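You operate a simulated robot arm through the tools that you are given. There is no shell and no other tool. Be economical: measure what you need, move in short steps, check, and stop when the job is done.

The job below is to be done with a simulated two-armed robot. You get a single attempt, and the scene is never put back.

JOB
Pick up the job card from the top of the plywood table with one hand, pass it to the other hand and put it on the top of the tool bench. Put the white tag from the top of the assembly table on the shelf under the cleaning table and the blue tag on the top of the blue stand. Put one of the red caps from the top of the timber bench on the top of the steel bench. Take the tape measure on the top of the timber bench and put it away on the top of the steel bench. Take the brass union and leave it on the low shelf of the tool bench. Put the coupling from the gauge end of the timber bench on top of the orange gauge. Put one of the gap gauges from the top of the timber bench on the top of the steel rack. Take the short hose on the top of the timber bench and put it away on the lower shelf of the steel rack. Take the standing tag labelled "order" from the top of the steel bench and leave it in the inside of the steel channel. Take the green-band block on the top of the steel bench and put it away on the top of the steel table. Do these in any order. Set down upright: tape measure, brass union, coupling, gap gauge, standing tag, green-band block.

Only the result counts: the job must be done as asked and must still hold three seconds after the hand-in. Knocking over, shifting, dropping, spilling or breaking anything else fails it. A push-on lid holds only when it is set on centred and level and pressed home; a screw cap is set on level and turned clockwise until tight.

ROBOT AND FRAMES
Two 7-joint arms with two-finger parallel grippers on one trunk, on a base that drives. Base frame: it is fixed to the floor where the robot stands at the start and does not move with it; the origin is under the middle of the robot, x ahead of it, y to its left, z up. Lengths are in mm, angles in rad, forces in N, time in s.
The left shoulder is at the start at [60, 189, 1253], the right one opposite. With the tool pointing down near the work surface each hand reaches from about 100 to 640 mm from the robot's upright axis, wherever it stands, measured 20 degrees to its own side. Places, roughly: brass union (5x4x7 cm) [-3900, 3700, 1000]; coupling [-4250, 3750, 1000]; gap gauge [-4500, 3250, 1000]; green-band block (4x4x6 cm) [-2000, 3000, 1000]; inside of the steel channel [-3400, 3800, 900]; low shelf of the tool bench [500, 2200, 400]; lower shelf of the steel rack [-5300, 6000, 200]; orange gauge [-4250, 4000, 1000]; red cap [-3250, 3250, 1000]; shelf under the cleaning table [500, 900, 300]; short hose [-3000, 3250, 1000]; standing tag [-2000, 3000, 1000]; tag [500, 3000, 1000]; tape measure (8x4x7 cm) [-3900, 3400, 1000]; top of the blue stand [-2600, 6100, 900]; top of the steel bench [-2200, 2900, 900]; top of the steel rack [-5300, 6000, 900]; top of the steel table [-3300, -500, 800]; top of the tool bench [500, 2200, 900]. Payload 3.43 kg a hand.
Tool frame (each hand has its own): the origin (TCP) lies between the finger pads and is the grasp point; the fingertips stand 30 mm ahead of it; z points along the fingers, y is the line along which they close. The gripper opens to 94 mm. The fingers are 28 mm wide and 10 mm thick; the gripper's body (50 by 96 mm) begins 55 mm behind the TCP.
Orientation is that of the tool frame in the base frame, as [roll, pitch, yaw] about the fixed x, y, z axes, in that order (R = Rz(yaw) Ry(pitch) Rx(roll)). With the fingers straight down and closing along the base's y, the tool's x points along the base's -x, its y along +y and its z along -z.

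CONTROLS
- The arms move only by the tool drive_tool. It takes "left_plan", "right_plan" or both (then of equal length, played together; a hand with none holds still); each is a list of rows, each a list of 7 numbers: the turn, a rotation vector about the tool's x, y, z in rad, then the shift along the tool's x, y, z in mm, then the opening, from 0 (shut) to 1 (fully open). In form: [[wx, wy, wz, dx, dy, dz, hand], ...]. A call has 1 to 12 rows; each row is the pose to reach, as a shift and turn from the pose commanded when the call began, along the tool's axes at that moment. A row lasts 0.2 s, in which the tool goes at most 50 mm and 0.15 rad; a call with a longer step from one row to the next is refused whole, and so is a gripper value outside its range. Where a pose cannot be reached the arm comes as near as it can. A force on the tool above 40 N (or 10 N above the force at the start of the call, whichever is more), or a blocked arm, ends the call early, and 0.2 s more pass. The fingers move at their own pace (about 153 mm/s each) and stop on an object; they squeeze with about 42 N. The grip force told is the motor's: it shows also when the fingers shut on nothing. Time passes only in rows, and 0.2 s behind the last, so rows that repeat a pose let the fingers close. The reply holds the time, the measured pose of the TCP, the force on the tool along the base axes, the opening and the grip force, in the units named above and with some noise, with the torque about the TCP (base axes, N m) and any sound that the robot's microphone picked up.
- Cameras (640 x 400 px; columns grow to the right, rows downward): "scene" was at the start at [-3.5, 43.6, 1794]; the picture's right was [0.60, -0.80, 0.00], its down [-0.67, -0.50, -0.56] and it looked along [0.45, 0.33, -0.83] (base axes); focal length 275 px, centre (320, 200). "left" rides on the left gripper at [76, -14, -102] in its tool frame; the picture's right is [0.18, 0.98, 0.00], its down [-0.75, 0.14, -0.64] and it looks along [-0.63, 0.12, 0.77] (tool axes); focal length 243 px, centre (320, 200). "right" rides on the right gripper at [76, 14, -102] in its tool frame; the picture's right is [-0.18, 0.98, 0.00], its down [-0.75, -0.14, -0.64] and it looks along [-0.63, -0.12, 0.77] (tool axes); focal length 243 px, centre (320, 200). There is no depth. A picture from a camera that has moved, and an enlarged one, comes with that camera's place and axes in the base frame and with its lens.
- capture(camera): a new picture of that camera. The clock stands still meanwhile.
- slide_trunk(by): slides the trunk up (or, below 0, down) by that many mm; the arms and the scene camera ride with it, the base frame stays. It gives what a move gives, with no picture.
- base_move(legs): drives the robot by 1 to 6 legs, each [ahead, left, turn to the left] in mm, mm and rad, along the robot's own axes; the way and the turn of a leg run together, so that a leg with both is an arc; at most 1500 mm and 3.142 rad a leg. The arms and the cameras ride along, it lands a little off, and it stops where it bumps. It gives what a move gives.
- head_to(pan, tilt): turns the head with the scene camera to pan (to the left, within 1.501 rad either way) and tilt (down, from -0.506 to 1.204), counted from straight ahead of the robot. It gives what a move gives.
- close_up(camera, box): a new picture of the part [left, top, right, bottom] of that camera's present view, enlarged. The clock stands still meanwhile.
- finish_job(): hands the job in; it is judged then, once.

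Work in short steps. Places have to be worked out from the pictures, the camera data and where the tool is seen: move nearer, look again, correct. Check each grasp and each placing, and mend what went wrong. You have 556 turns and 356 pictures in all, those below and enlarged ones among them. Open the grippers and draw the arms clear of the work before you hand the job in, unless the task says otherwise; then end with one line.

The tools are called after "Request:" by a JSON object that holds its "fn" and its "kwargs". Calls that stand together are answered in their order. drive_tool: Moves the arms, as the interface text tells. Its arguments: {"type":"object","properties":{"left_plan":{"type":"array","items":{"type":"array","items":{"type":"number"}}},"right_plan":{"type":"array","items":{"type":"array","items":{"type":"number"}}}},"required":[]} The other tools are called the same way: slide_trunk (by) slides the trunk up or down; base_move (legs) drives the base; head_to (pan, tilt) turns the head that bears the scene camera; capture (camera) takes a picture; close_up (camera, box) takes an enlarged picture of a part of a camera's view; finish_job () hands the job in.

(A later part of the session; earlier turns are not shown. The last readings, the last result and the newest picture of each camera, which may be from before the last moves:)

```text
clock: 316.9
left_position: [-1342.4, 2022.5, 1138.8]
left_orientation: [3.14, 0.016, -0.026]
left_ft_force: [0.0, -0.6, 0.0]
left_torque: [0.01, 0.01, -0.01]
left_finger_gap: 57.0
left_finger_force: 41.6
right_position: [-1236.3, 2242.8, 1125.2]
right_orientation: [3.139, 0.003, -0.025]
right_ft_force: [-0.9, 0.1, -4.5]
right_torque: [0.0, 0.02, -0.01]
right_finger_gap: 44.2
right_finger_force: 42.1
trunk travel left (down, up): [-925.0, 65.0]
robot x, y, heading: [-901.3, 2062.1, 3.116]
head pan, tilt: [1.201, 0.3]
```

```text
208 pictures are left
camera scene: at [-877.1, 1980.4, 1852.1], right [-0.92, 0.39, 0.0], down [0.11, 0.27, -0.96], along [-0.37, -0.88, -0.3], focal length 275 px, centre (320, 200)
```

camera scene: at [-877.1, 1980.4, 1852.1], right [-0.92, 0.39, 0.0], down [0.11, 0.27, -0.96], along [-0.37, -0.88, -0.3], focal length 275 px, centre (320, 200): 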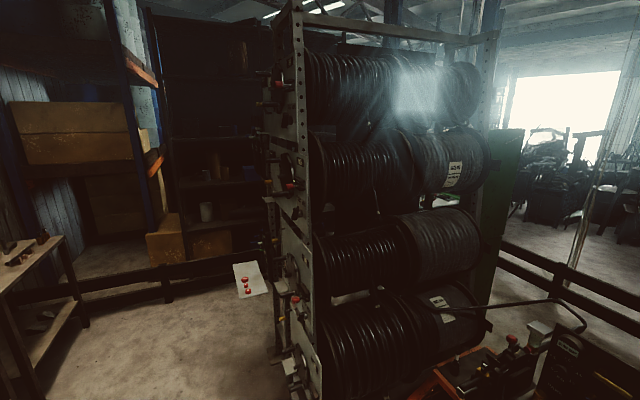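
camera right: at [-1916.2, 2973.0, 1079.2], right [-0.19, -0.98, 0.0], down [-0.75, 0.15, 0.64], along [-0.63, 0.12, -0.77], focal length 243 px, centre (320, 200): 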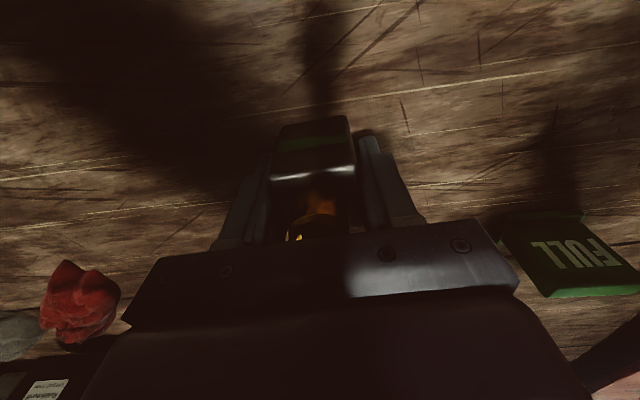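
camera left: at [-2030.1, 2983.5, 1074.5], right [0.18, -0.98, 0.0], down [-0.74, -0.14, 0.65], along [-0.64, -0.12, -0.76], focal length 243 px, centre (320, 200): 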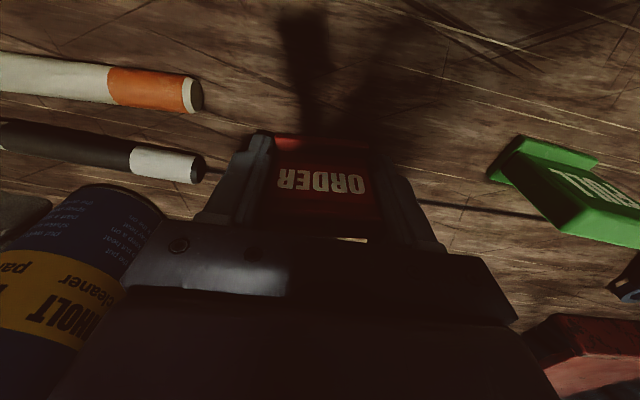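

A passage seems to lead west at y≈-200, south of the hose rack. I go there to look.

Request:
{"fn": "base_move", "kwargs": {"legs": [[-350, 0, 0.028], [0, 1100, 0], [0, 1100, 0]]}}

Request:
{"fn": "head_to", "kwargs": {"pan": 0, "tilt": 0.35}}

Request:
{"fn": "capture", "kwargs": {"camera": "scene"}}

```text
clock: 329.5
left_position: [-934.9, -164.5, 1139.0]
left_orientation: [3.139, 0.016, 0.033]
left_ft_force: [-0.1, 0.2, -0.6]
left_torque: [0.01, 0.01, -0.01]
left_finger_gap: 55.2
left_finger_force: 41.5
right_position: [-842.2, 63.0, 1125.2]
right_orientation: [3.141, 0.001, 0.033]
right_ft_force: [-0.1, -0.4, -4.1]
right_torque: [0.01, -0.02, 0.01]
right_finger_gap: 44.3
right_finger_force: 41.9
trunk travel left (down, up): [-925.0, 65.0]
robot x, y, heading: [-501.4, -94.1, -3.107]
head pan, tilt: [1.201, 0.3]
```

```text
clock: 330.9
left_position: [-934.8, -165.1, 1138.2]
left_orientation: [3.14, 0.015, 0.031]
left_ft_force: [0.6, -0.1, -0.2]
left_torque: [-0.01, -0.01, -0.02]
left_finger_gap: 55.2
left_finger_force: 42.4
right_position: [-843.0, 63.7, 1125.2]
right_orientation: [3.14, 0.002, 0.034]
right_ft_force: [0.6, 0.4, -5.9]
right_torque: [0.02, 0.0, -0.01]
right_finger_gap: 44.5
right_finger_force: 42.4
trunk travel left (down, up): [-925.0, 65.0]
robot x, y, heading: [-498.2, -93.5, -3.102]
head pan, tilt: [0.0, 0.351]
```

```text
207 pictures are left
camera scene: at [-530.0, -93.1, 1847.3], right [-0.04, 1.0, 0.0], down [0.34, 0.01, -0.94], along [-0.94, -0.03, -0.34], focal length 275 px, centre (320, 200)
```

scene: 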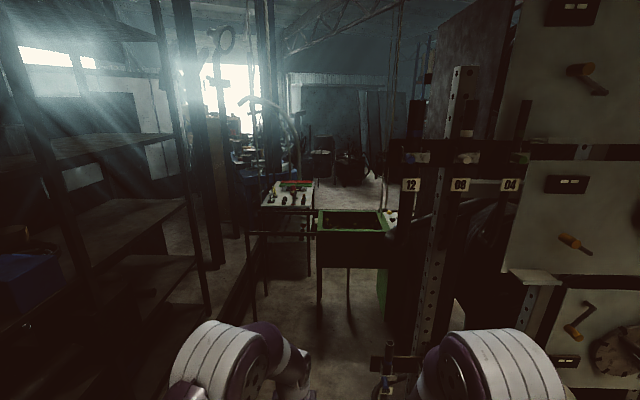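

I see a small table with a light top beyond, near [-3300,-500]. I enlarge to judge the passage.

Request:
{"fn": "close_up", "kwargs": {"camera": "scene", "box": [150, 150, 450, 340]}}

```text
2.11 times, centred on (300, 245) of scene
camera zoom: at [-530.0, -93.1, 1847.3], right [-0.04, 1.0, 0.0], down [0.34, 0.01, -0.94], along [-0.94, -0.03, -0.34], focal length 579 px, centre (362, 105)
```

zoom: 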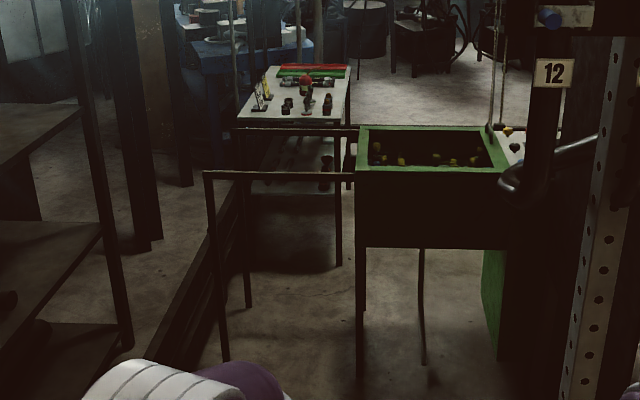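

The way ahead is partly blocked by a frame and a green bin near x≈-2400. I drive on a little and look round from there.

Request:
{"fn": "base_move", "kwargs": {"legs": [[0, 0, -0.035], [1000, 0, 0]]}}

Request:
{"fn": "head_to", "kwargs": {"pan": -0.5, "tilt": 0.4}}

Request:
{"fn": "capture", "kwargs": {"camera": "scene"}}

Request:
{"fn": "head_to", "kwargs": {"pan": 0.2, "tilt": 0.4}}

Request:
{"fn": "capture", "kwargs": {"camera": "scene"}}

```text
clock: 333.7
left_position: [-1284.1, -142.1, 1137.3]
left_orientation: [-3.142, 0.013, -0.016]
left_ft_force: [-0.6, -0.1, -0.5]
left_torque: [0.01, -0.1, 0.03]
left_finger_gap: 55.4
left_finger_force: 42.4
right_position: [-1169.3, 82.6, 1122.3]
right_orientation: [-3.139, -0.041, -0.021]
right_ft_force: [25.0, 4.9, 12.6]
right_torque: [0.55, 0.34, -0.77]
right_finger_gap: 44.4
right_finger_force: 42.4
trunk travel left (down, up): [-925.0, 65.0]
robot x, y, heading: [-840.5, -93.7, 3.127]
head pan, tilt: [0.0, 0.351]
stopped in leg 2: the force on the tool passed its limit (the readings are from after the stop); the commanded pose is now the measured one
```

```text
clock: 334.7
left_position: [-1281.4, -139.9, 1138.7]
left_orientation: [3.14, 0.015, -0.015]
left_ft_force: [-0.9, 0.4, 0.1]
left_torque: [0.0, -0.02, 0.0]
left_finger_gap: 55.4
left_finger_force: 41.7
right_position: [-1168.8, 82.8, 1124.5]
right_orientation: [3.14, -0.025, -0.018]
right_ft_force: [4.0, 3.7, -5.6]
right_torque: [-0.02, 0.08, -0.19]
right_finger_gap: 44.4
right_finger_force: 42.0
trunk travel left (down, up): [-925.0, 65.0]
robot x, y, heading: [-836.3, -88.5, 3.126]
head pan, tilt: [-0.499, 0.4]
```

```text
205 pictures are left
camera scene: at [-860.3, -43.3, 1842.8], right [0.49, 0.87, 0.0], down [0.34, -0.19, -0.92], along [-0.8, 0.45, -0.39], focal length 275 px, centre (320, 200)
```

scene: 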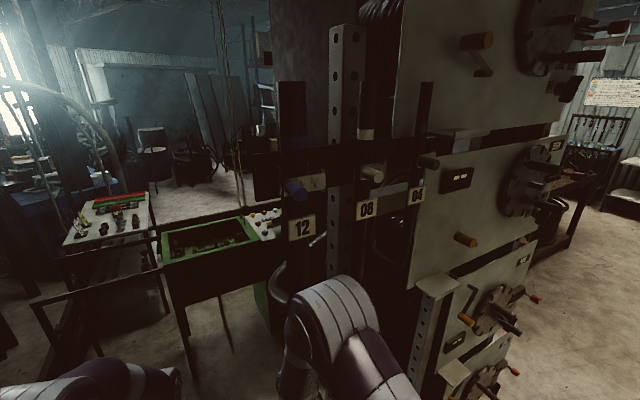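

```text
clock: 335.7
left_position: [-1279.7, -140.3, 1136.9]
left_orientation: [3.138, 0.016, -0.015]
left_ft_force: [0.1, 0.0, 0.6]
left_torque: [-0.01, 0.01, -0.02]
left_finger_gap: 55.4
left_finger_force: 41.9
right_position: [-1169.7, 82.9, 1124.2]
right_orientation: [3.14, -0.026, -0.016]
right_ft_force: [5.6, 4.7, -6.1]
right_torque: [-0.02, 0.07, -0.17]
right_finger_gap: 44.4
right_finger_force: 41.7
trunk travel left (down, up): [-925.0, 65.0]
robot x, y, heading: [-838.2, -90.0, 3.126]
head pan, tilt: [0.201, 0.4]
```

```text
204 pictures are left
camera scene: at [-870.6, -105.7, 1842.8], right [-0.18, 0.98, 0.0], down [0.38, 0.07, -0.92], along [-0.91, -0.17, -0.39], focal length 275 px, centre (320, 200)
```

scene: 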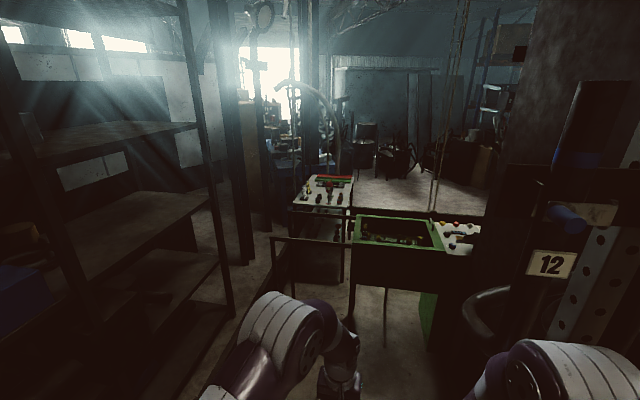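

The right hand grazed the hose-end board of the rack. I back away, shift left to clear it and go on to x≈-2100, then look north-west.

Request:
{"fn": "base_move", "kwargs": {"legs": [[-200, 0, 0], [0, 330, 0.015], [800, 0, 0]]}}

Request:
{"fn": "head_to", "kwargs": {"pan": -0.3, "tilt": 0.4}}

Request:
{"fn": "capture", "kwargs": {"camera": "scene"}}

Request:
{"fn": "head_to", "kwargs": {"pan": 0.4, "tilt": 0.5}}

Request:
{"fn": "capture", "kwargs": {"camera": "scene"}}

```text
clock: 342.9
left_position: [-1851.7, -505.1, 1137.9]
left_orientation: [3.14, 0.015, 0.02]
left_ft_force: [-0.3, 0.1, -0.1]
left_torque: [-0.01, 0.01, -0.02]
left_finger_gap: 55.0
left_finger_force: 41.8
right_position: [-1747.9, -275.8, 1123.4]
right_orientation: [3.142, -0.025, 0.018]
right_ft_force: [0.4, 0.0, -6.0]
right_torque: [-0.02, 0.06, -0.03]
right_finger_gap: 44.3
right_finger_force: 42.4
trunk travel left (down, up): [-925.0, 65.0]
robot x, y, heading: [-1416.2, -439.0, -3.12]
head pan, tilt: [0.201, 0.4]
```

```text
clock: 343.8
left_position: [-1852.9, -504.9, 1138.0]
left_orientation: [3.14, 0.016, 0.021]
left_ft_force: [0.1, -0.1, 0.6]
left_torque: [0.0, 0.01, 0.01]
left_finger_gap: 55.1
left_finger_force: 42.6
right_position: [-1749.5, -277.4, 1123.7]
right_orientation: [3.14, -0.025, 0.019]
right_ft_force: [-1.3, -0.6, -6.3]
right_torque: [-0.03, 0.03, 0.01]
right_finger_gap: 44.1
right_finger_force: 41.8
trunk travel left (down, up): [-925.0, 65.0]
robot x, y, heading: [-1413.7, -442.2, -3.12]
head pan, tilt: [-0.3, 0.4]
```

```text
203 pictures are left
camera scene: at [-1442.9, -410.4, 1842.8], right [0.27, 0.96, 0.0], down [0.37, -0.11, -0.92], along [-0.89, 0.25, -0.39], focal length 275 px, centre (320, 200)
```

scene: 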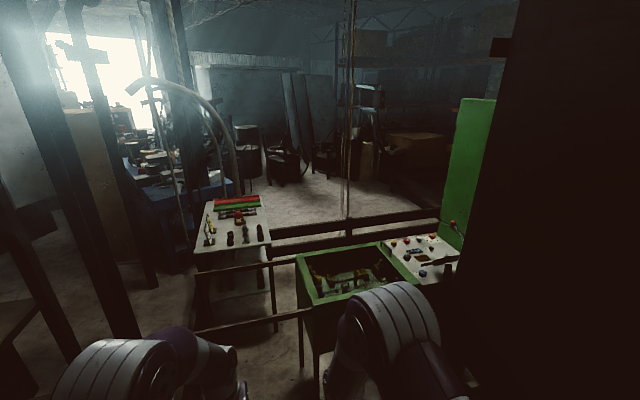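

```text
clock: 344.9
left_position: [-1850.6, -505.2, 1138.8]
left_orientation: [3.14, 0.016, 0.02]
left_ft_force: [0.3, 0.2, -0.4]
left_torque: [0.0, -0.03, -0.01]
left_finger_gap: 55.2
left_finger_force: 41.8
right_position: [-1749.2, -276.8, 1124.8]
right_orientation: [-3.141, -0.024, 0.02]
right_ft_force: [0.0, -0.3, -5.2]
right_torque: [0.01, 0.07, 0.0]
right_finger_gap: 44.1
right_finger_force: 42.0
trunk travel left (down, up): [-925.0, 65.0]
robot x, y, heading: [-1415.8, -441.0, -3.114]
head pan, tilt: [0.4, 0.499]
```

```text
202 pictures are left
camera scene: at [-1436.8, -472.9, 1833.7], right [-0.41, 0.91, 0.0], down [0.44, 0.2, -0.88], along [-0.8, -0.36, -0.48], focal length 275 px, centre (320, 200)
```

scene: 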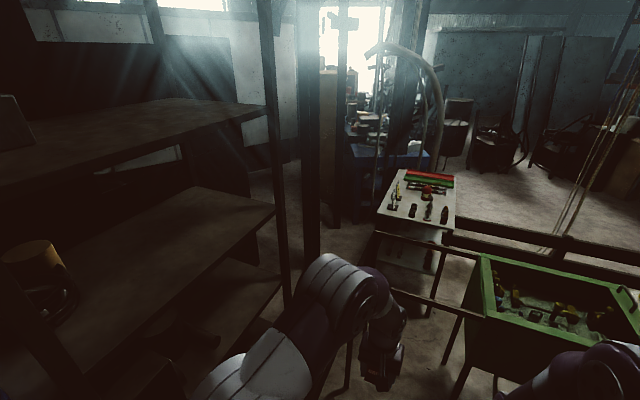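

Enlarge the area around the table and bin.

Request:
{"fn": "close_up", "kwargs": {"camera": "scene", "box": [340, 150, 640, 380]}}

Request:
{"fn": "head_to", "kwargs": {"pan": 0.1, "tilt": 0.6}}

Request:
{"fn": "close_up", "kwargs": {"camera": "scene", "box": [160, 50, 560, 320]}}

```text
1.74 times, centred on (490, 265) of scene
camera zoom: at [-1436.8, -472.9, 1833.7], right [-0.41, 0.91, 0.0], down [0.44, 0.2, -0.88], along [-0.8, -0.36, -0.48], focal length 478 px, centre (24, 87)
```

zoom: 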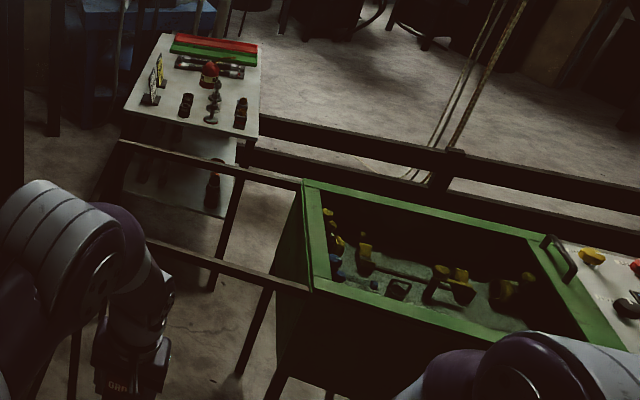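

```text
clock: 345.7
left_position: [-1852.5, -504.5, 1139.1]
left_orientation: [3.141, 0.015, 0.021]
left_ft_force: [0.3, -0.3, -0.5]
left_torque: [0.02, 0.02, 0.0]
left_finger_gap: 55.3
left_finger_force: 42.6
right_position: [-1749.6, -277.1, 1123.9]
right_orientation: [3.141, -0.026, 0.02]
right_ft_force: [0.4, -0.8, -6.2]
right_torque: [-0.01, 0.04, 0.03]
right_finger_gap: 44.3
right_finger_force: 41.8
trunk travel left (down, up): [-925.0, 65.0]
robot x, y, heading: [-1411.1, -440.9, -3.121]
head pan, tilt: [0.099, 0.6]
```

```text
1.48 times, centred on (360, 185) of scene
camera zoom: at [-1441.4, -446.5, 1824.6], right [-0.12, 0.99, 0.0], down [0.56, 0.07, -0.82], along [-0.82, -0.1, -0.57], focal length 407 px, centre (261, 222)
```

zoom: 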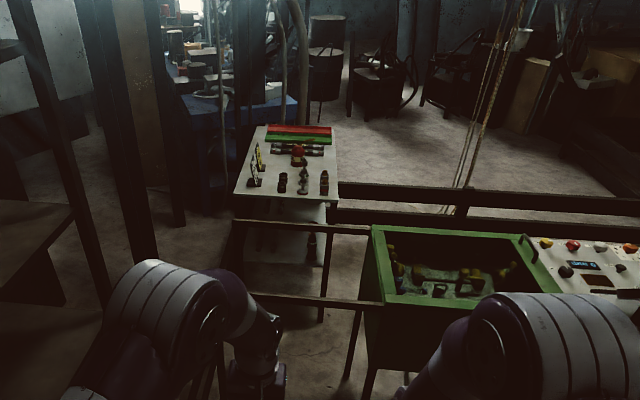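

I need to see whether a gap leads north beyond the hose rack. I drive ahead to x≈-1950 and look to the right.

Request:
{"fn": "base_move", "kwargs": {"legs": [[450, 0, 0]]}}

Request:
{"fn": "head_to", "kwargs": {"pan": -1.0, "tilt": 0.45}}

Request:
{"fn": "capture", "kwargs": {"camera": "scene"}}

Request:
{"fn": "head_to", "kwargs": {"pan": 0.0, "tilt": 0.75}}

Request:
{"fn": "capture", "kwargs": {"camera": "scene"}}

```text
clock: 348.4
left_position: [-2311.9, -500.6, 1138.0]
left_orientation: [3.141, 0.017, -0.001]
left_ft_force: [0.1, 1.1, -0.5]
left_torque: [0.04, 0.02, 0.0]
left_finger_gap: 55.3
left_finger_force: 42.3
right_position: [-2202.3, -274.7, 1123.8]
right_orientation: [-3.141, -0.025, -0.003]
right_ft_force: [0.0, -0.3, -5.0]
right_torque: [-0.04, 0.04, 0.03]
right_finger_gap: 44.1
right_finger_force: 41.7
trunk travel left (down, up): [-925.0, 65.0]
robot x, y, heading: [-1870.3, -444.8, -3.142]
head pan, tilt: [0.099, 0.6]
```

```text
clock: 349.8
left_position: [-2310.9, -500.2, 1137.6]
left_orientation: [3.138, 0.014, -0.002]
left_ft_force: [-0.1, -0.2, -0.9]
left_torque: [-0.02, -0.02, -0.01]
left_finger_gap: 55.3
left_finger_force: 41.3
right_position: [-2205.3, -275.4, 1124.1]
right_orientation: [-3.141, -0.025, -0.003]
right_ft_force: [0.2, 0.4, -5.4]
right_torque: [0.02, 0.01, 0.0]
right_finger_gap: 44.2
right_finger_force: 41.7
trunk travel left (down, up): [-925.0, 65.0]
robot x, y, heading: [-1869.9, -449.2, -3.14]
head pan, tilt: [-1.0, 0.45]
```

```text
199 pictures are left
camera scene: at [-1862.9, -365.0, 1838.1], right [0.84, 0.54, 0.0], down [0.24, -0.37, -0.9], along [-0.49, 0.76, -0.44], focal length 275 px, centre (320, 200)
```

scene: 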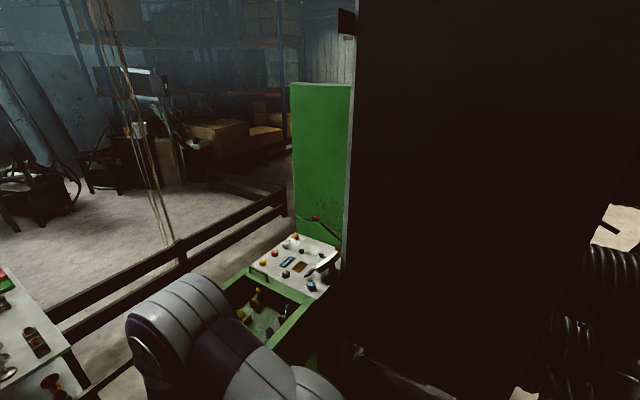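

```text
clock: 351.0
left_position: [-2313.4, -498.8, 1138.1]
left_orientation: [3.141, 0.014, 0.0]
left_ft_force: [0.2, -0.3, -0.4]
left_torque: [-0.01, 0.02, -0.01]
left_finger_gap: 55.3
left_finger_force: 41.9
right_position: [-2205.7, -275.7, 1123.4]
right_orientation: [3.141, -0.026, -0.004]
right_ft_force: [-0.1, 0.2, -5.8]
right_torque: [0.03, 0.06, 0.05]
right_finger_gap: 43.9
right_finger_force: 41.9
trunk travel left (down, up): [-925.0, 65.0]
robot x, y, heading: [-1870.8, -446.3, -3.14]
head pan, tilt: [0.0, 0.75]
```

```text
198 pictures are left
camera scene: at [-1895.8, -442.3, 1811.7], right [0.0, 1.0, 0.0], down [0.68, 0.0, -0.73], along [-0.73, 0.0, -0.68], focal length 275 px, centre (320, 200)
```

scene: 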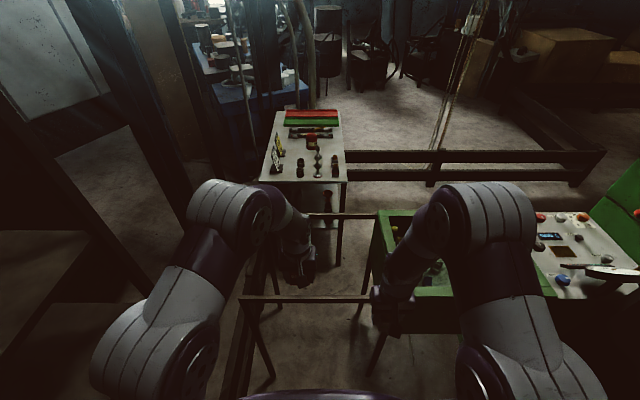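

Now the layout is clear: the rail runs at x≈-3880, so the steel table and the timber bench's south side are reached round the west end of the timber bench. I drive back and north first.

Request:
{"fn": "base_move", "kwargs": {"legs": [[-1380, 0, 0], [0, -1400, 0], [0, -1400, 0]]}}

Request:
{"fn": "base_move", "kwargs": {"legs": [[0, -1300, 0], [0, -1300, 0]]}}

```text
clock: 371.2
left_position: [-823.3, 2280.3, 1138.4]
left_orientation: [3.14, 0.014, -0.037]
left_ft_force: [0.6, 0.9, -0.6]
left_torque: [0.01, 0.01, 0.0]
left_finger_gap: 55.2
left_finger_force: 41.6
right_position: [-706.3, 2501.1, 1123.9]
right_orientation: [3.141, -0.027, -0.041]
right_ft_force: [-0.5, -0.1, -5.8]
right_torque: [0.02, 0.04, -0.02]
right_finger_gap: 44.2
right_finger_force: 41.9
trunk travel left (down, up): [-925.0, 65.0]
robot x, y, heading: [-379.3, 2321.9, 3.103]
head pan, tilt: [0.0, 0.75]
```

```text
clock: 383.9
left_position: [-680.9, 4881.3, 1137.5]
left_orientation: [3.14, 0.015, -0.071]
left_ft_force: [-0.8, -0.2, 0.0]
left_torque: [0.05, 0.01, 0.01]
left_finger_gap: 55.2
left_finger_force: 41.9
right_position: [-556.4, 5097.3, 1122.9]
right_orientation: [-3.141, -0.025, -0.076]
right_ft_force: [0.0, 0.2, -6.4]
right_torque: [0.0, 0.07, 0.04]
right_finger_gap: 44.3
right_finger_force: 42.0
trunk travel left (down, up): [-925.0, 65.0]
robot x, y, heading: [-237.5, 4905.8, 3.072]
head pan, tilt: [0.0, 0.75]
```

I straighten, drive west along the aisle to the channel, and turn to face the timber bench.

Request:
{"fn": "base_move", "kwargs": {"legs": [[0, 0, 0.07], [1500, 0, 0], [1500, 0, 0], [0, 0, 1.57]]}}

Request:
{"fn": "head_to", "kwargs": {"pan": 0, "tilt": 0.7}}

Request:
{"fn": "capture", "kwargs": {"camera": "scene"}}

```text
clock: 402.3
left_position: [-3103.3, 4359.2, 1138.9]
left_orientation: [3.139, 0.015, 1.623]
left_ft_force: [-0.8, -0.2, -0.1]
left_torque: [0.02, 0.02, 0.0]
left_finger_gap: 55.1
left_finger_force: 41.8
right_position: [-3333.1, 4453.4, 1124.7]
right_orientation: [3.141, -0.025, 1.622]
right_ft_force: [0.2, -0.1, -6.2]
right_torque: [-0.01, -0.02, 0.01]
right_finger_gap: 44.3
right_finger_force: 42.1
trunk travel left (down, up): [-925.0, 65.0]
robot x, y, heading: [-3180.1, 4795.3, -1.518]
head pan, tilt: [0.0, 0.75]
```

```text
clock: 403.0
left_position: [-3103.6, 4359.8, 1137.9]
left_orientation: [3.139, 0.014, 1.623]
left_ft_force: [0.5, 0.6, 0.0]
left_torque: [0.0, -0.01, -0.01]
left_finger_gap: 55.3
left_finger_force: 41.9
right_position: [-3332.8, 4453.6, 1124.3]
right_orientation: [-3.141, -0.025, 1.619]
right_ft_force: [-0.1, -0.4, -5.9]
right_torque: [-0.05, 0.07, 0.0]
right_finger_gap: 44.4
right_finger_force: 41.4
trunk travel left (down, up): [-925.0, 65.0]
robot x, y, heading: [-3182.3, 4799.1, -1.518]
head pan, tilt: [0.0, 0.7]
```

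```text
197 pictures are left
camera scene: at [-3182.5, 4771.4, 1815.9], right [-1.0, -0.05, 0.0], down [-0.03, 0.64, -0.76], along [0.04, -0.76, -0.64], focal length 275 px, centre (320, 200)
```

scene: 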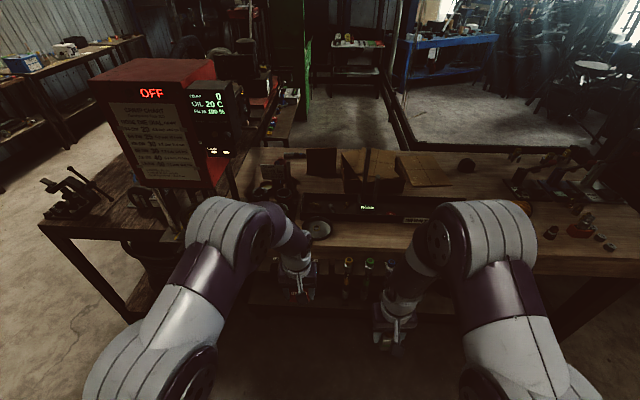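

I shift west to the channel's free part and come closer.

Request:
{"fn": "base_move", "kwargs": {"legs": [[0, 0, -0.053], [0, -590, 0], [400, 0, 0]]}}

Request:
{"fn": "capture", "kwargs": {"camera": "scene"}}

Request:
{"fn": "capture", "kwargs": {"camera": "left"}}

```text
clock: 408.8
left_position: [-3723.6, 3957.3, 1138.9]
left_orientation: [3.14, 0.016, 1.552]
left_ft_force: [0.8, 0.0, -0.5]
left_torque: [-0.03, -0.02, -0.02]
left_finger_gap: 55.0
left_finger_force: 42.0
right_position: [-3946.1, 4069.3, 1123.9]
right_orientation: [3.141, -0.025, 1.549]
right_ft_force: [0.0, 0.7, -5.8]
right_torque: [-0.04, -0.02, 0.03]
right_finger_gap: 44.4
right_finger_force: 41.5
trunk travel left (down, up): [-925.0, 65.0]
robot x, y, heading: [-3773.9, 4400.1, -1.589]
head pan, tilt: [0.0, 0.7]
```

```text
196 pictures are left
camera scene: at [-3772.9, 4375.4, 1816.0], right [-1.0, 0.02, 0.0], down [0.01, 0.64, -0.77], along [-0.01, -0.77, -0.64], focal length 275 px, centre (320, 200)
```

scene: 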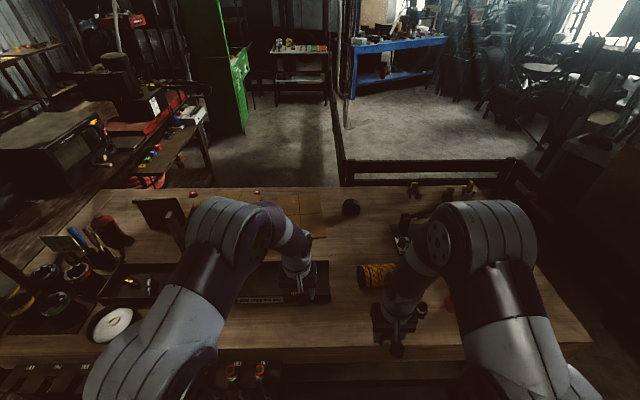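

```text
195 pictures are left
camera left: at [-3737.1, 4036.7, 1239.5], right [0.99, 0.17, 0.0], down [0.13, -0.75, 0.65], along [0.11, -0.65, -0.76], focal length 243 px, centre (320, 200)
```

left: 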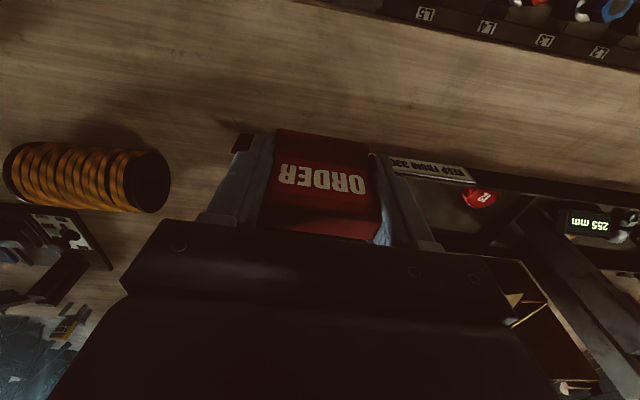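

The channel's inside spans y≈3735–3875 from x≈-3811; its west part is empty. I move the tag over [-3712,3805].

Request:
{"fn": "drive_tool", "kwargs": {"left_plan": [[0, 0, 0, -45, 3, 0, 0], [0, 0, 0, -90, 6, 0, 0], [0, 0, 0, -135, 9, 0, 0], [0, 0, 0, -152, 10, 25, 0], [0, 0, 0, -152, 10, 60, 0]]}}

Request:
{"fn": "capture", "kwargs": {"camera": "left"}}

Request:
{"fn": "close_up", "kwargs": {"camera": "scene", "box": [200, 180, 400, 320]}}

```text
clock: 410.0
left_position: [-3715.5, 3801.3, 1079.3]
left_orientation: [3.139, 0.014, 1.551]
left_ft_force: [0.2, 0.4, 0.3]
left_torque: [-0.04, 0.02, -0.02]
left_finger_gap: 55.0
left_finger_force: 41.3
right_position: [-3945.9, 4068.1, 1124.1]
right_orientation: [3.141, -0.026, 1.548]
right_ft_force: [0.7, -1.3, -6.8]
right_torque: [-0.03, 0.03, -0.01]
right_finger_gap: 44.3
right_finger_force: 42.5
trunk travel left (down, up): [-925.0, 65.0]
robot x, y, heading: [-3771.1, 4395.6, -1.587]
head pan, tilt: [0.0, 0.7]
```

```text
194 pictures are left
camera left: at [-3729.7, 3879.9, 1180.6], right [0.99, 0.17, 0.0], down [0.13, -0.75, 0.65], along [0.11, -0.65, -0.76], focal length 243 px, centre (320, 200)
```

left: 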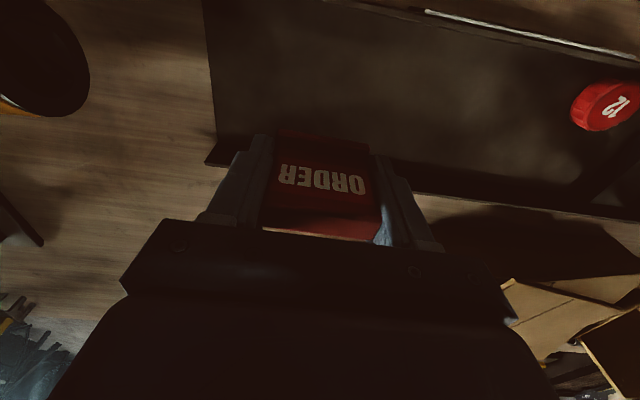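

```text
2.86 times, centred on (300, 250) of scene
camera zoom: at [-3772.9, 4373.2, 1816.0], right [-1.0, 0.02, 0.0], down [0.01, 0.64, -0.76], along [-0.01, -0.76, -0.64], focal length 786 px, centre (377, 57)
```

zoom: 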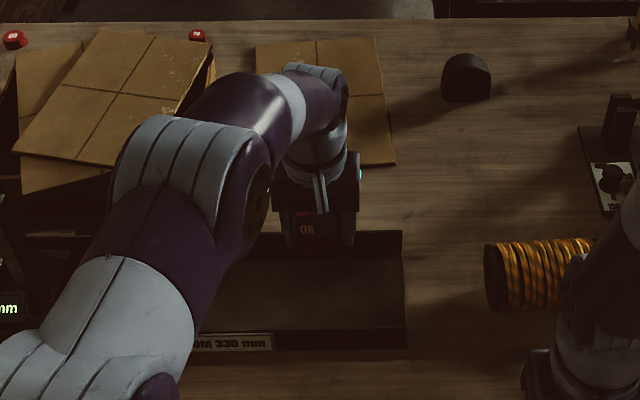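

Over the channel's middle. Lower until contact.

Request:
{"fn": "drive_tool", "kwargs": {"left_plan": [[0, 0, 0, -2, 2, 40, 0], [0, 0, 0, -2, 2, 75, 0], [0, 0, 0, -2, 2, 85, 0]]}}

Request:
{"fn": "capture", "kwargs": {"camera": "left"}}

```text
clock: 410.8
left_position: [-3714.2, 3800.1, 994.7]
left_orientation: [3.14, 0.016, 1.551]
left_ft_force: [0.6, 0.6, -0.4]
left_torque: [0.02, -0.01, -0.02]
left_finger_gap: 55.2
left_finger_force: 41.6
right_position: [-3947.0, 4068.8, 1124.8]
right_orientation: [3.141, -0.026, 1.548]
right_ft_force: [0.5, 0.1, -5.4]
right_torque: [-0.04, 0.0, 0.0]
right_finger_gap: 44.4
right_finger_force: 42.0
trunk travel left (down, up): [-925.0, 65.0]
robot x, y, heading: [-3771.2, 4396.6, -1.586]
head pan, tilt: [0.0, 0.7]
```

```text
192 pictures are left
camera left: at [-3728.2, 3879.3, 1095.4], right [0.99, 0.17, 0.0], down [0.13, -0.75, 0.65], along [0.11, -0.64, -0.76], focal length 243 px, centre (320, 200)
```

left: 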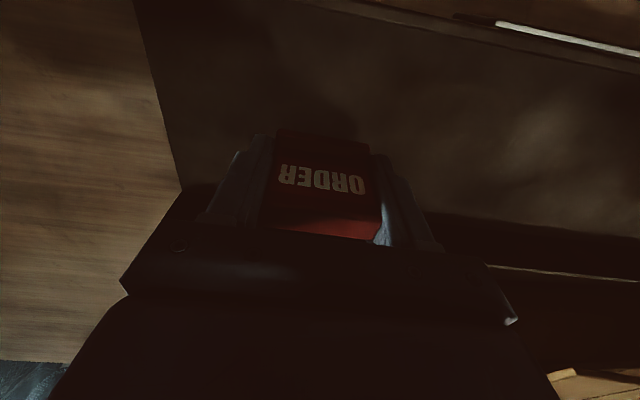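

Request:
{"fn": "drive_tool", "kwargs": {"left_plan": [[0, 0, 0, 0, 0, 3, 0], [0, 0, 0, 0, 0, 6, 0], [0, 0, 0, 0, 0, 9, 0], [0, 0, 0, 0, 0, 12, 0], [0, 0, 0, 0, 0, 15, 0]]}}

```text
clock: 412.0
left_position: [-3713.7, 3800.3, 980.3]
left_orientation: [3.14, 0.014, 1.552]
left_ft_force: [0.1, 0.1, -0.5]
left_torque: [-0.03, 0.03, 0.01]
left_finger_gap: 55.1
left_finger_force: 42.3
right_position: [-3945.9, 4068.7, 1123.0]
right_orientation: [3.142, -0.025, 1.548]
right_ft_force: [0.7, -0.1, -5.8]
right_torque: [-0.03, -0.01, 0.03]
right_finger_gap: 44.2
right_finger_force: 41.8
trunk travel left (down, up): [-925.0, 65.0]
robot x, y, heading: [-3772.0, 4397.6, -1.589]
head pan, tilt: [0.0, 0.7]
```

Request:
{"fn": "drive_tool", "kwargs": {"left_plan": [[0, 0, 0, 0, 0, 2, 0], [0, 0, 0, 0, 0, 4, 0], [0, 0, 0, 0, 0, 6, 0], [0, 0, 0, 0, 0, 8, 0]]}}

```text
clock: 413.0
left_position: [-3713.4, 3800.1, 977.9]
left_orientation: [-3.139, 0.024, 1.551]
left_ft_force: [3.7, -1.7, 32.6]
left_torque: [0.38, -0.12, -0.06]
left_finger_gap: 55.4
left_finger_force: 42.5
right_position: [-3946.0, 4071.4, 1125.5]
right_orientation: [3.14, -0.024, 1.548]
right_ft_force: [0.6, 1.0, -5.8]
right_torque: [-0.01, 0.01, -0.01]
right_finger_gap: 44.5
right_finger_force: 42.5
trunk travel left (down, up): [-925.0, 65.0]
robot x, y, heading: [-3769.6, 4396.8, -1.59]
head pan, tilt: [0.0, 0.7]
```

Contact (32 N at z≈978). Ease up to unload, open, and rise.

Request:
{"fn": "drive_tool", "kwargs": {"left_plan": [[0, 0, 0, 0, 0, -5, 0], [0, 0, 0, 0, 0, -5, 0.7], [0, 0, 0, 0, 0, -5, 0.8], [0, 0, 0, 0, 0, -40, 0.8], [0, 0, 0, 0, 0, -85, 0.8], [0, 0, 0, 0, 0, -130, 0.8]]}}

Request:
{"fn": "capture", "kwargs": {"camera": "left"}}

```text
clock: 414.4
left_position: [-3714.8, 3804.0, 1103.3]
left_orientation: [3.14, 0.013, 1.552]
left_ft_force: [-0.2, -0.7, 1.0]
left_torque: [0.0, 0.0, 0.0]
left_finger_gap: 75.3
left_finger_force: 0.0
right_position: [-3945.5, 4068.9, 1124.1]
right_orientation: [3.141, -0.026, 1.549]
right_ft_force: [0.6, 0.4, -5.6]
right_torque: [-0.08, -0.01, 0.03]
right_finger_gap: 44.3
right_finger_force: 41.8
trunk travel left (down, up): [-925.0, 65.0]
robot x, y, heading: [-3772.8, 4396.3, -1.589]
head pan, tilt: [0.0, 0.7]
```

```text
191 pictures are left
camera left: at [-3729.3, 3882.1, 1204.2], right [0.99, 0.17, 0.0], down [0.13, -0.75, 0.65], along [0.11, -0.64, -0.76], focal length 243 px, centre (320, 200)
```

left: 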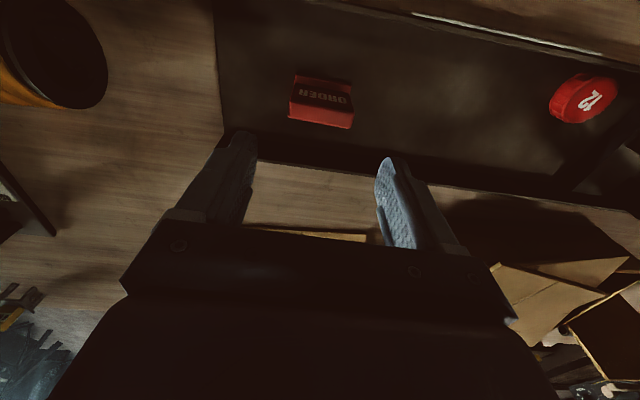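

Enlarge to see whether it stands upright.

Request:
{"fn": "close_up", "kwargs": {"camera": "left", "box": [260, 50, 390, 150]}}

```text
4.00 times, centred on (325, 100) of left
camera zoom: at [-3729.3, 3882.1, 1204.2], right [0.99, 0.17, 0.0], down [0.13, -0.75, 0.65], along [0.11, -0.64, -0.76], focal length 970 px, centre (300, 600)
```

zoom: 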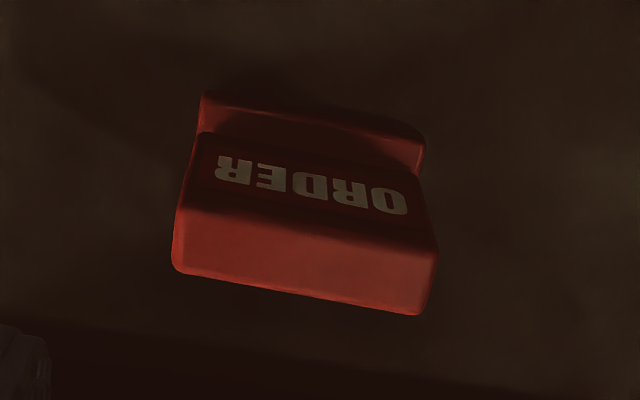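

The tag stands upright in the channel. Now to the west end of the timber bench: back off, drive west, and look down the gap.

Request:
{"fn": "drive_tool", "kwargs": {"left_plan": [[0, 0, 0, 40, 0, -10, 1], [0, 0, 0, 80, 0, -20, 1], [0, 0, 0, 120, 0, -30, 1]]}}

Request:
{"fn": "base_move", "kwargs": {"legs": [[-400, 0, 0.018], [0, -1350, 0]]}}

Request:
{"fn": "head_to", "kwargs": {"pan": 0, "tilt": 0.5}}

Request:
{"fn": "capture", "kwargs": {"camera": "scene"}}

```text
clock: 415.2
left_position: [-3711.4, 3924.4, 1129.5]
left_orientation: [3.139, 0.017, 1.55]
left_ft_force: [0.5, 0.5, -0.3]
left_torque: [0.01, 0.01, 0.0]
left_finger_gap: 93.9
left_finger_force: 0.1
right_position: [-3946.2, 4069.3, 1124.9]
right_orientation: [-3.141, -0.025, 1.548]
right_ft_force: [0.1, -0.7, -6.1]
right_torque: [-0.07, 0.03, 0.0]
right_finger_gap: 44.4
right_finger_force: 42.0
trunk travel left (down, up): [-925.0, 65.0]
robot x, y, heading: [-3769.3, 4402.2, -1.587]
head pan, tilt: [0.0, 0.7]
```

```text
clock: 424.1
left_position: [-5084.2, 4355.6, 1128.4]
left_orientation: [3.138, 0.014, 1.53]
left_ft_force: [0.3, -0.3, -0.3]
left_torque: [-0.02, 0.0, -0.03]
left_finger_gap: 94.1
left_finger_force: 0.1
right_position: [-5316.1, 4505.3, 1124.0]
right_orientation: [3.141, -0.026, 1.527]
right_ft_force: [-0.9, 0.0, -5.8]
right_torque: [-0.01, -0.02, -0.02]
right_finger_gap: 44.2
right_finger_force: 41.9
trunk travel left (down, up): [-925.0, 65.0]
robot x, y, heading: [-5134.7, 4832.7, -1.611]
head pan, tilt: [0.0, 0.7]
```

```text
clock: 424.9
left_position: [-5085.4, 4353.0, 1129.3]
left_orientation: [3.139, 0.014, 1.53]
left_ft_force: [0.0, -0.1, -0.3]
left_torque: [0.01, 0.01, -0.02]
left_finger_gap: 94.0
left_finger_force: 0.1
right_position: [-5316.4, 4504.5, 1123.2]
right_orientation: [-3.141, -0.026, 1.527]
right_ft_force: [0.6, 0.9, -5.3]
right_torque: [-0.02, -0.02, -0.02]
right_finger_gap: 44.1
right_finger_force: 41.9
trunk travel left (down, up): [-925.0, 65.0]
robot x, y, heading: [-5139.5, 4831.7, -1.606]
head pan, tilt: [0.0, 0.499]
```

```text
189 pictures are left
camera scene: at [-5137.7, 4800.1, 1833.6], right [-1.0, 0.04, 0.0], down [0.02, 0.48, -0.88], along [-0.03, -0.88, -0.48], focal length 275 px, centre (320, 200)
```

scene: 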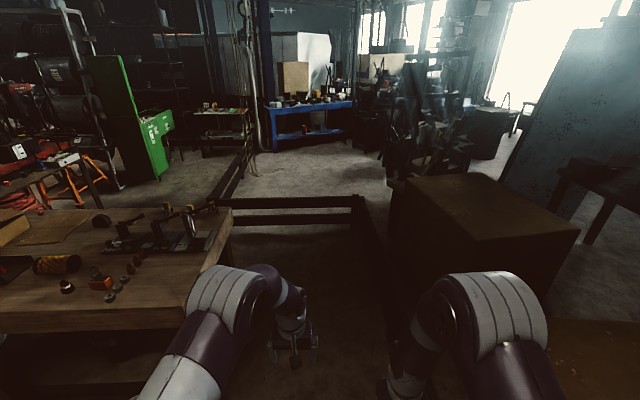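

The gap is over a metre wide. I drive south through it to y≈2780 and look.

Request:
{"fn": "base_move", "kwargs": {"legs": [[0, 0, 0.036], [1050, 0, 0], [1000, 0, 0]]}}

Request:
{"fn": "head_to", "kwargs": {"pan": 0.9, "tilt": 0.6}}

Request:
{"fn": "capture", "kwargs": {"camera": "scene"}}

```text
clock: 435.4
left_position: [-5103.6, 2314.4, 1129.8]
left_orientation: [3.14, 0.015, 1.554]
left_ft_force: [-0.1, 0.1, 0.0]
left_torque: [0.05, -0.02, 0.01]
left_finger_gap: 94.2
left_finger_force: 0.0
right_position: [-5337.4, 2458.6, 1124.9]
right_orientation: [-3.141, -0.024, 1.551]
right_ft_force: [-0.4, 0.5, -5.8]
right_torque: [-0.05, -0.02, -0.02]
right_finger_gap: 44.3
right_finger_force: 41.8
trunk travel left (down, up): [-925.0, 65.0]
robot x, y, heading: [-5161.7, 2788.9, -1.588]
head pan, tilt: [0.0, 0.499]
```

```text
clock: 436.6
left_position: [-5103.2, 2313.4, 1129.8]
left_orientation: [3.139, 0.015, 1.554]
left_ft_force: [0.3, -0.4, 1.1]
left_torque: [0.01, 0.0, 0.01]
left_finger_gap: 94.2
left_finger_force: 0.0
right_position: [-5337.5, 2457.4, 1124.5]
right_orientation: [3.141, -0.025, 1.55]
right_ft_force: [-0.1, 0.6, -6.1]
right_torque: [-0.04, 0.01, -0.02]
right_finger_gap: 44.3
right_finger_force: 42.1
trunk travel left (down, up): [-925.0, 65.0]
robot x, y, heading: [-5163.7, 2789.2, -1.588]
head pan, tilt: [0.901, 0.6]
```

```text
188 pictures are left
camera scene: at [-5095.5, 2791.9, 1824.6], right [-0.63, -0.77, 0.0], down [-0.44, 0.36, -0.83], along [0.64, -0.52, -0.56], focal length 275 px, centre (320, 200)
```

scene: 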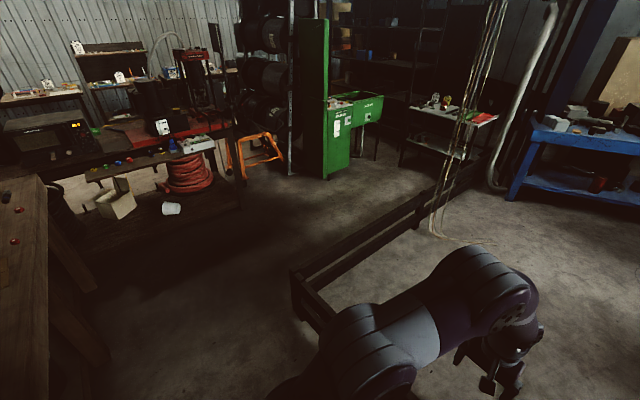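

The way is open. With the block in hand I go on to the steel table: east along the bench, then south.

Request:
{"fn": "base_move", "kwargs": {"legs": [[0, 0, 0.017], [0, 1000, 0], [0, 700, 0], [1100, 0, 0], [1000, 0, 0]]}}

Request:
{"fn": "head_to", "kwargs": {"pan": 0, "tilt": 0.6}}

Request:
{"fn": "capture", "kwargs": {"camera": "scene"}}

```text
clock: 455.7
left_position: [-3380.1, 191.6, 1130.8]
left_orientation: [3.139, 0.016, 1.571]
left_ft_force: [0.2, -0.8, 0.2]
left_torque: [-0.01, 0.0, 0.0]
left_finger_gap: 94.1
left_finger_force: 0.1
right_position: [-3616.3, 332.9, 1124.3]
right_orientation: [-3.14, -0.026, 1.569]
right_ft_force: [0.2, -0.6, -5.8]
right_torque: [-0.03, 0.04, 0.01]
right_finger_gap: 44.5
right_finger_force: 42.4
trunk travel left (down, up): [-925.0, 65.0]
robot x, y, heading: [-3449.7, 665.5, -1.57]
head pan, tilt: [0.901, 0.6]
```

```text
clock: 456.9
left_position: [-3380.5, 190.6, 1129.9]
left_orientation: [3.141, 0.014, 1.572]
left_ft_force: [0.1, 0.1, 0.6]
left_torque: [0.0, -0.01, 0.01]
left_finger_gap: 93.9
left_finger_force: 0.1
right_position: [-3618.2, 332.5, 1124.5]
right_orientation: [-3.141, -0.025, 1.567]
right_ft_force: [0.0, 0.2, -5.2]
right_torque: [-0.02, 0.0, 0.02]
right_finger_gap: 44.4
right_finger_force: 42.3
trunk travel left (down, up): [-925.0, 65.0]
robot x, y, heading: [-3449.6, 661.2, -1.576]
head pan, tilt: [0.0, 0.6]
```

```text
187 pictures are left
camera scene: at [-3450.1, 636.6, 1824.6], right [-1.0, 0.0, 0.0], down [0.0, 0.57, -0.82], along [0.0, -0.82, -0.57], focal length 275 px, centre (320, 200)
```

scene: 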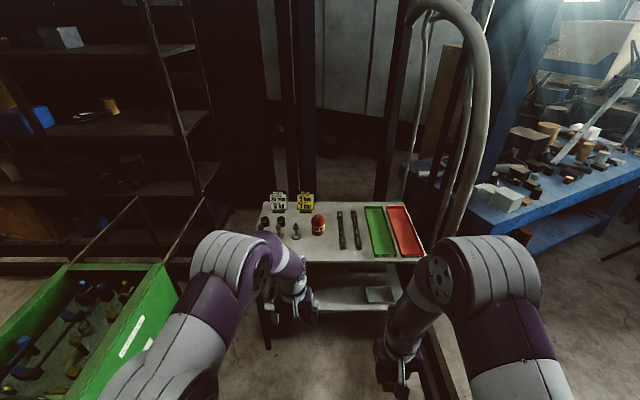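

The steel table is ahead. Enlarge its top.

Request:
{"fn": "close_up", "kwargs": {"camera": "scene", "box": [240, 180, 440, 310]}}

```text
3.08 times, centred on (340, 245) of scene
camera zoom: at [-3450.1, 636.6, 1824.6], right [-1.0, 0.0, 0.0], down [0.0, 0.57, -0.82], along [0.0, -0.82, -0.57], focal length 846 px, centre (258, 62)
```

zoom: 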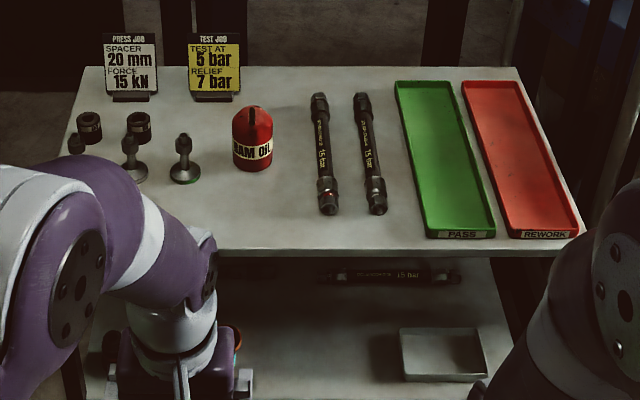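

Free room in front of the oil can, ≈[-3480,-370]. I drive up to the table.

Request:
{"fn": "base_move", "kwargs": {"legs": [[0, 50, 0], [470, 0, 0]]}}

Request:
{"fn": "drive_tool", "kwargs": {"right_plan": [[0, 0, 0, -40, 20, 0, 0], [0, 0, 0, -80, 40, 0, 0], [0, 0, 0, -120, 55, 0, 0], [0, 0, 0, -160, 65, 0, 0], [0, 0, 0, -200, 75, 0, 0]]}}

Request:
{"fn": "capture", "kwargs": {"camera": "right"}}

Request:
{"fn": "capture", "kwargs": {"camera": "scene"}}

```text
clock: 460.2
left_position: [-3319.0, -281.2, 1129.2]
left_orientation: [3.141, 0.017, 1.588]
left_ft_force: [-0.5, 0.5, -0.3]
left_torque: [0.0, 0.03, -0.01]
left_finger_gap: 94.2
left_finger_force: 0.2
right_position: [-3558.6, -145.9, 1123.2]
right_orientation: [-3.139, -0.028, 1.587]
right_ft_force: [-0.3, 0.5, -6.1]
right_torque: [-0.05, -0.02, -0.01]
right_finger_gap: 44.4
right_finger_force: 42.3
trunk travel left (down, up): [-925.0, 65.0]
robot x, y, heading: [-3398.7, 190.9, -1.551]
head pan, tilt: [0.0, 0.6]
```

```text
clock: 461.4
left_position: [-3318.4, -284.0, 1128.0]
left_orientation: [3.139, 0.012, 1.589]
left_ft_force: [0.0, -0.3, -0.6]
left_torque: [-0.02, -0.02, -0.01]
left_finger_gap: 94.0
left_finger_force: 0.1
right_position: [-3480.0, -345.2, 1118.1]
right_orientation: [-3.141, -0.03, 1.585]
right_ft_force: [-0.7, 0.6, -6.0]
right_torque: [-0.02, 0.03, 0.0]
right_finger_gap: 44.4
right_finger_force: 42.1
trunk travel left (down, up): [-925.0, 65.0]
robot x, y, heading: [-3393.7, 192.3, -1.555]
head pan, tilt: [0.0, 0.6]
```

```text
185 pictures are left
camera right: at [-3467.9, -272.9, 1222.1], right [0.99, -0.17, -0.01], down [-0.13, -0.77, 0.62], along [-0.11, -0.61, -0.78], focal length 243 px, centre (320, 200)
```

right: 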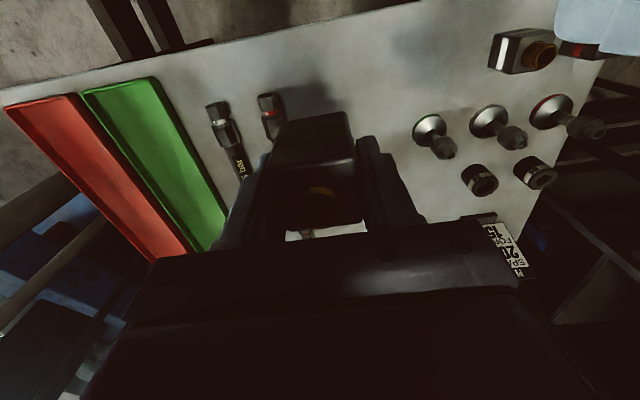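

```text
184 pictures are left
camera scene: at [-3395.6, 158.8, 1824.5], right [-1.0, -0.02, 0.0], down [-0.01, 0.57, -0.82], along [0.02, -0.82, -0.57], focal length 275 px, centre (320, 200)
```

scene: 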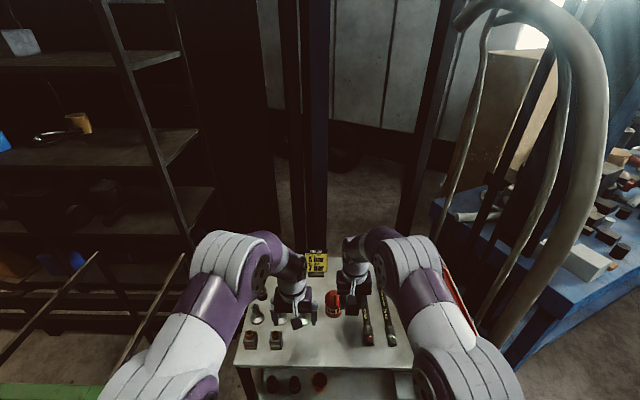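

The landing point is clear. I level the hand (it was tilted 0.03 by the earlier bump) and lower.

Request:
{"fn": "drive_tool", "kwargs": {"right_plan": [[0, -0.015, 0, 0, 8, 40, 0], [0, -0.028, 0, 0, 10, 85, 0], [0, -0.028, 0, 0, 10, 130, 0], [0, -0.028, 0, 0, 10, 175, 0], [0, -0.028, 0, 0, 10, 205, 0]]}}

Request:
{"fn": "capture", "kwargs": {"camera": "right"}}

```text
clock: 462.6
left_position: [-3317.9, -283.2, 1128.8]
left_orientation: [3.139, 0.013, 1.586]
left_ft_force: [-1.1, -0.3, 0.1]
left_torque: [-0.05, 0.04, -0.01]
left_finger_gap: 93.9
left_finger_force: 0.1
right_position: [-3473.8, -339.9, 910.8]
right_orientation: [-3.141, 0.004, 1.585]
right_ft_force: [0.2, -0.1, -5.6]
right_torque: [-0.03, 0.02, -0.01]
right_finger_gap: 44.4
right_finger_force: 42.0
trunk travel left (down, up): [-925.0, 65.0]
robot x, y, heading: [-3396.7, 189.0, -1.556]
head pan, tilt: [0.0, 0.6]
```

```text
183 pictures are left
camera right: at [-3460.2, -263.1, 1013.6], right [0.99, -0.17, 0.0], down [-0.13, -0.75, 0.64], along [-0.11, -0.63, -0.77], focal length 243 px, centre (320, 200)
```

right: 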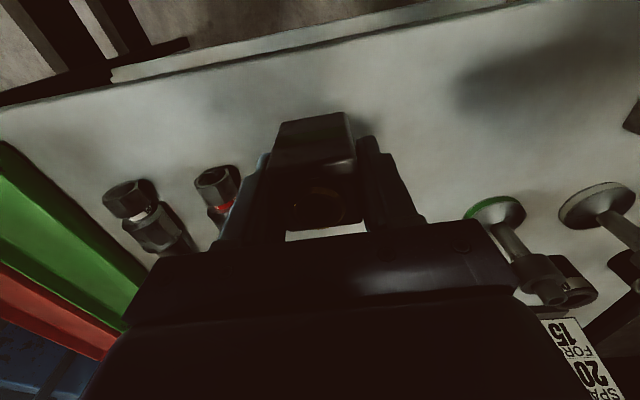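

Clear of the hose end; I'll limit the opening. Lower to contact.

Request:
{"fn": "drive_tool", "kwargs": {"right_plan": [[0, 0, 0, 0, 3, 10, 0], [0, 0, 0, 0, 3, 18, 0], [0, 0, 0, 0, 3, 24, 0], [0, 0, 0, 0, 3, 30, 0], [0, 0, 0, 0, 3, 36, 0], [0, 0, 0, 0, 3, 42, 0]]}}

```text
clock: 464.0
left_position: [-3320.6, -278.1, 1132.3]
left_orientation: [3.139, 0.017, 1.588]
left_ft_force: [-0.4, 0.9, 0.2]
left_torque: [-0.01, 0.0, 0.01]
left_finger_gap: 93.9
left_finger_force: 0.2
right_position: [-3468.0, -339.2, 877.2]
right_orientation: [3.14, 0.013, 1.585]
right_ft_force: [-6.5, -3.3, 33.0]
right_torque: [0.8, 0.21, 0.09]
right_finger_gap: 44.4
right_finger_force: 42.7
trunk travel left (down, up): [-925.0, 65.0]
robot x, y, heading: [-3393.6, 190.2, -1.551]
head pan, tilt: [0.0, 0.6]
```

Contact at z≈877. Ease up 7 mm of command, open to 66 mm, rise.

Request:
{"fn": "drive_tool", "kwargs": {"right_plan": [[0, 0, 0, 0, 0, -6, 0], [0, 0, 0, 0, 0, -7, 0.55], [0, 0, 0, 0, 0, -7, 0.7], [0, 0, 0, 0, 0, -40, 0.7], [0, 0, 0, 0, 0, -85, 0.7], [0, 0, 0, 0, 0, -130, 0.7], [0, 0, 0, 0, 0, -175, 0.7], [0, 0, 0, 0, 0, -220, 0.7]]}}

Request:
{"fn": "capture", "kwargs": {"camera": "right"}}

```text
clock: 465.8
left_position: [-3317.5, -280.4, 1130.9]
left_orientation: [3.139, 0.014, 1.588]
left_ft_force: [-0.5, 0.0, 1.1]
left_torque: [0.02, 0.01, -0.02]
left_finger_gap: 94.2
left_finger_force: 0.1
right_position: [-3465.5, -336.9, 1092.4]
right_orientation: [3.142, 0.002, 1.585]
right_ft_force: [0.0, -0.3, 1.1]
right_torque: [0.0, -0.01, 0.0]
right_finger_gap: 65.6
right_finger_force: 0.0
trunk travel left (down, up): [-925.0, 65.0]
robot x, y, heading: [-3397.9, 188.5, -1.554]
head pan, tilt: [0.0, 0.6]
```

```text
182 pictures are left
camera right: at [-3453.6, -260.3, 1194.6], right [0.99, -0.17, 0.0], down [-0.13, -0.75, 0.64], along [-0.11, -0.63, -0.77], focal length 243 px, centre (320, 200)
```

right: 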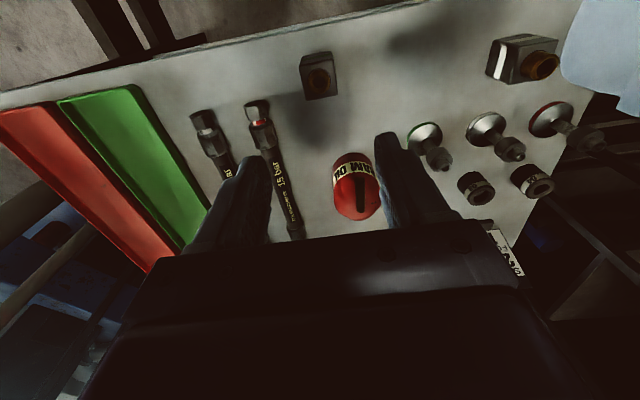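

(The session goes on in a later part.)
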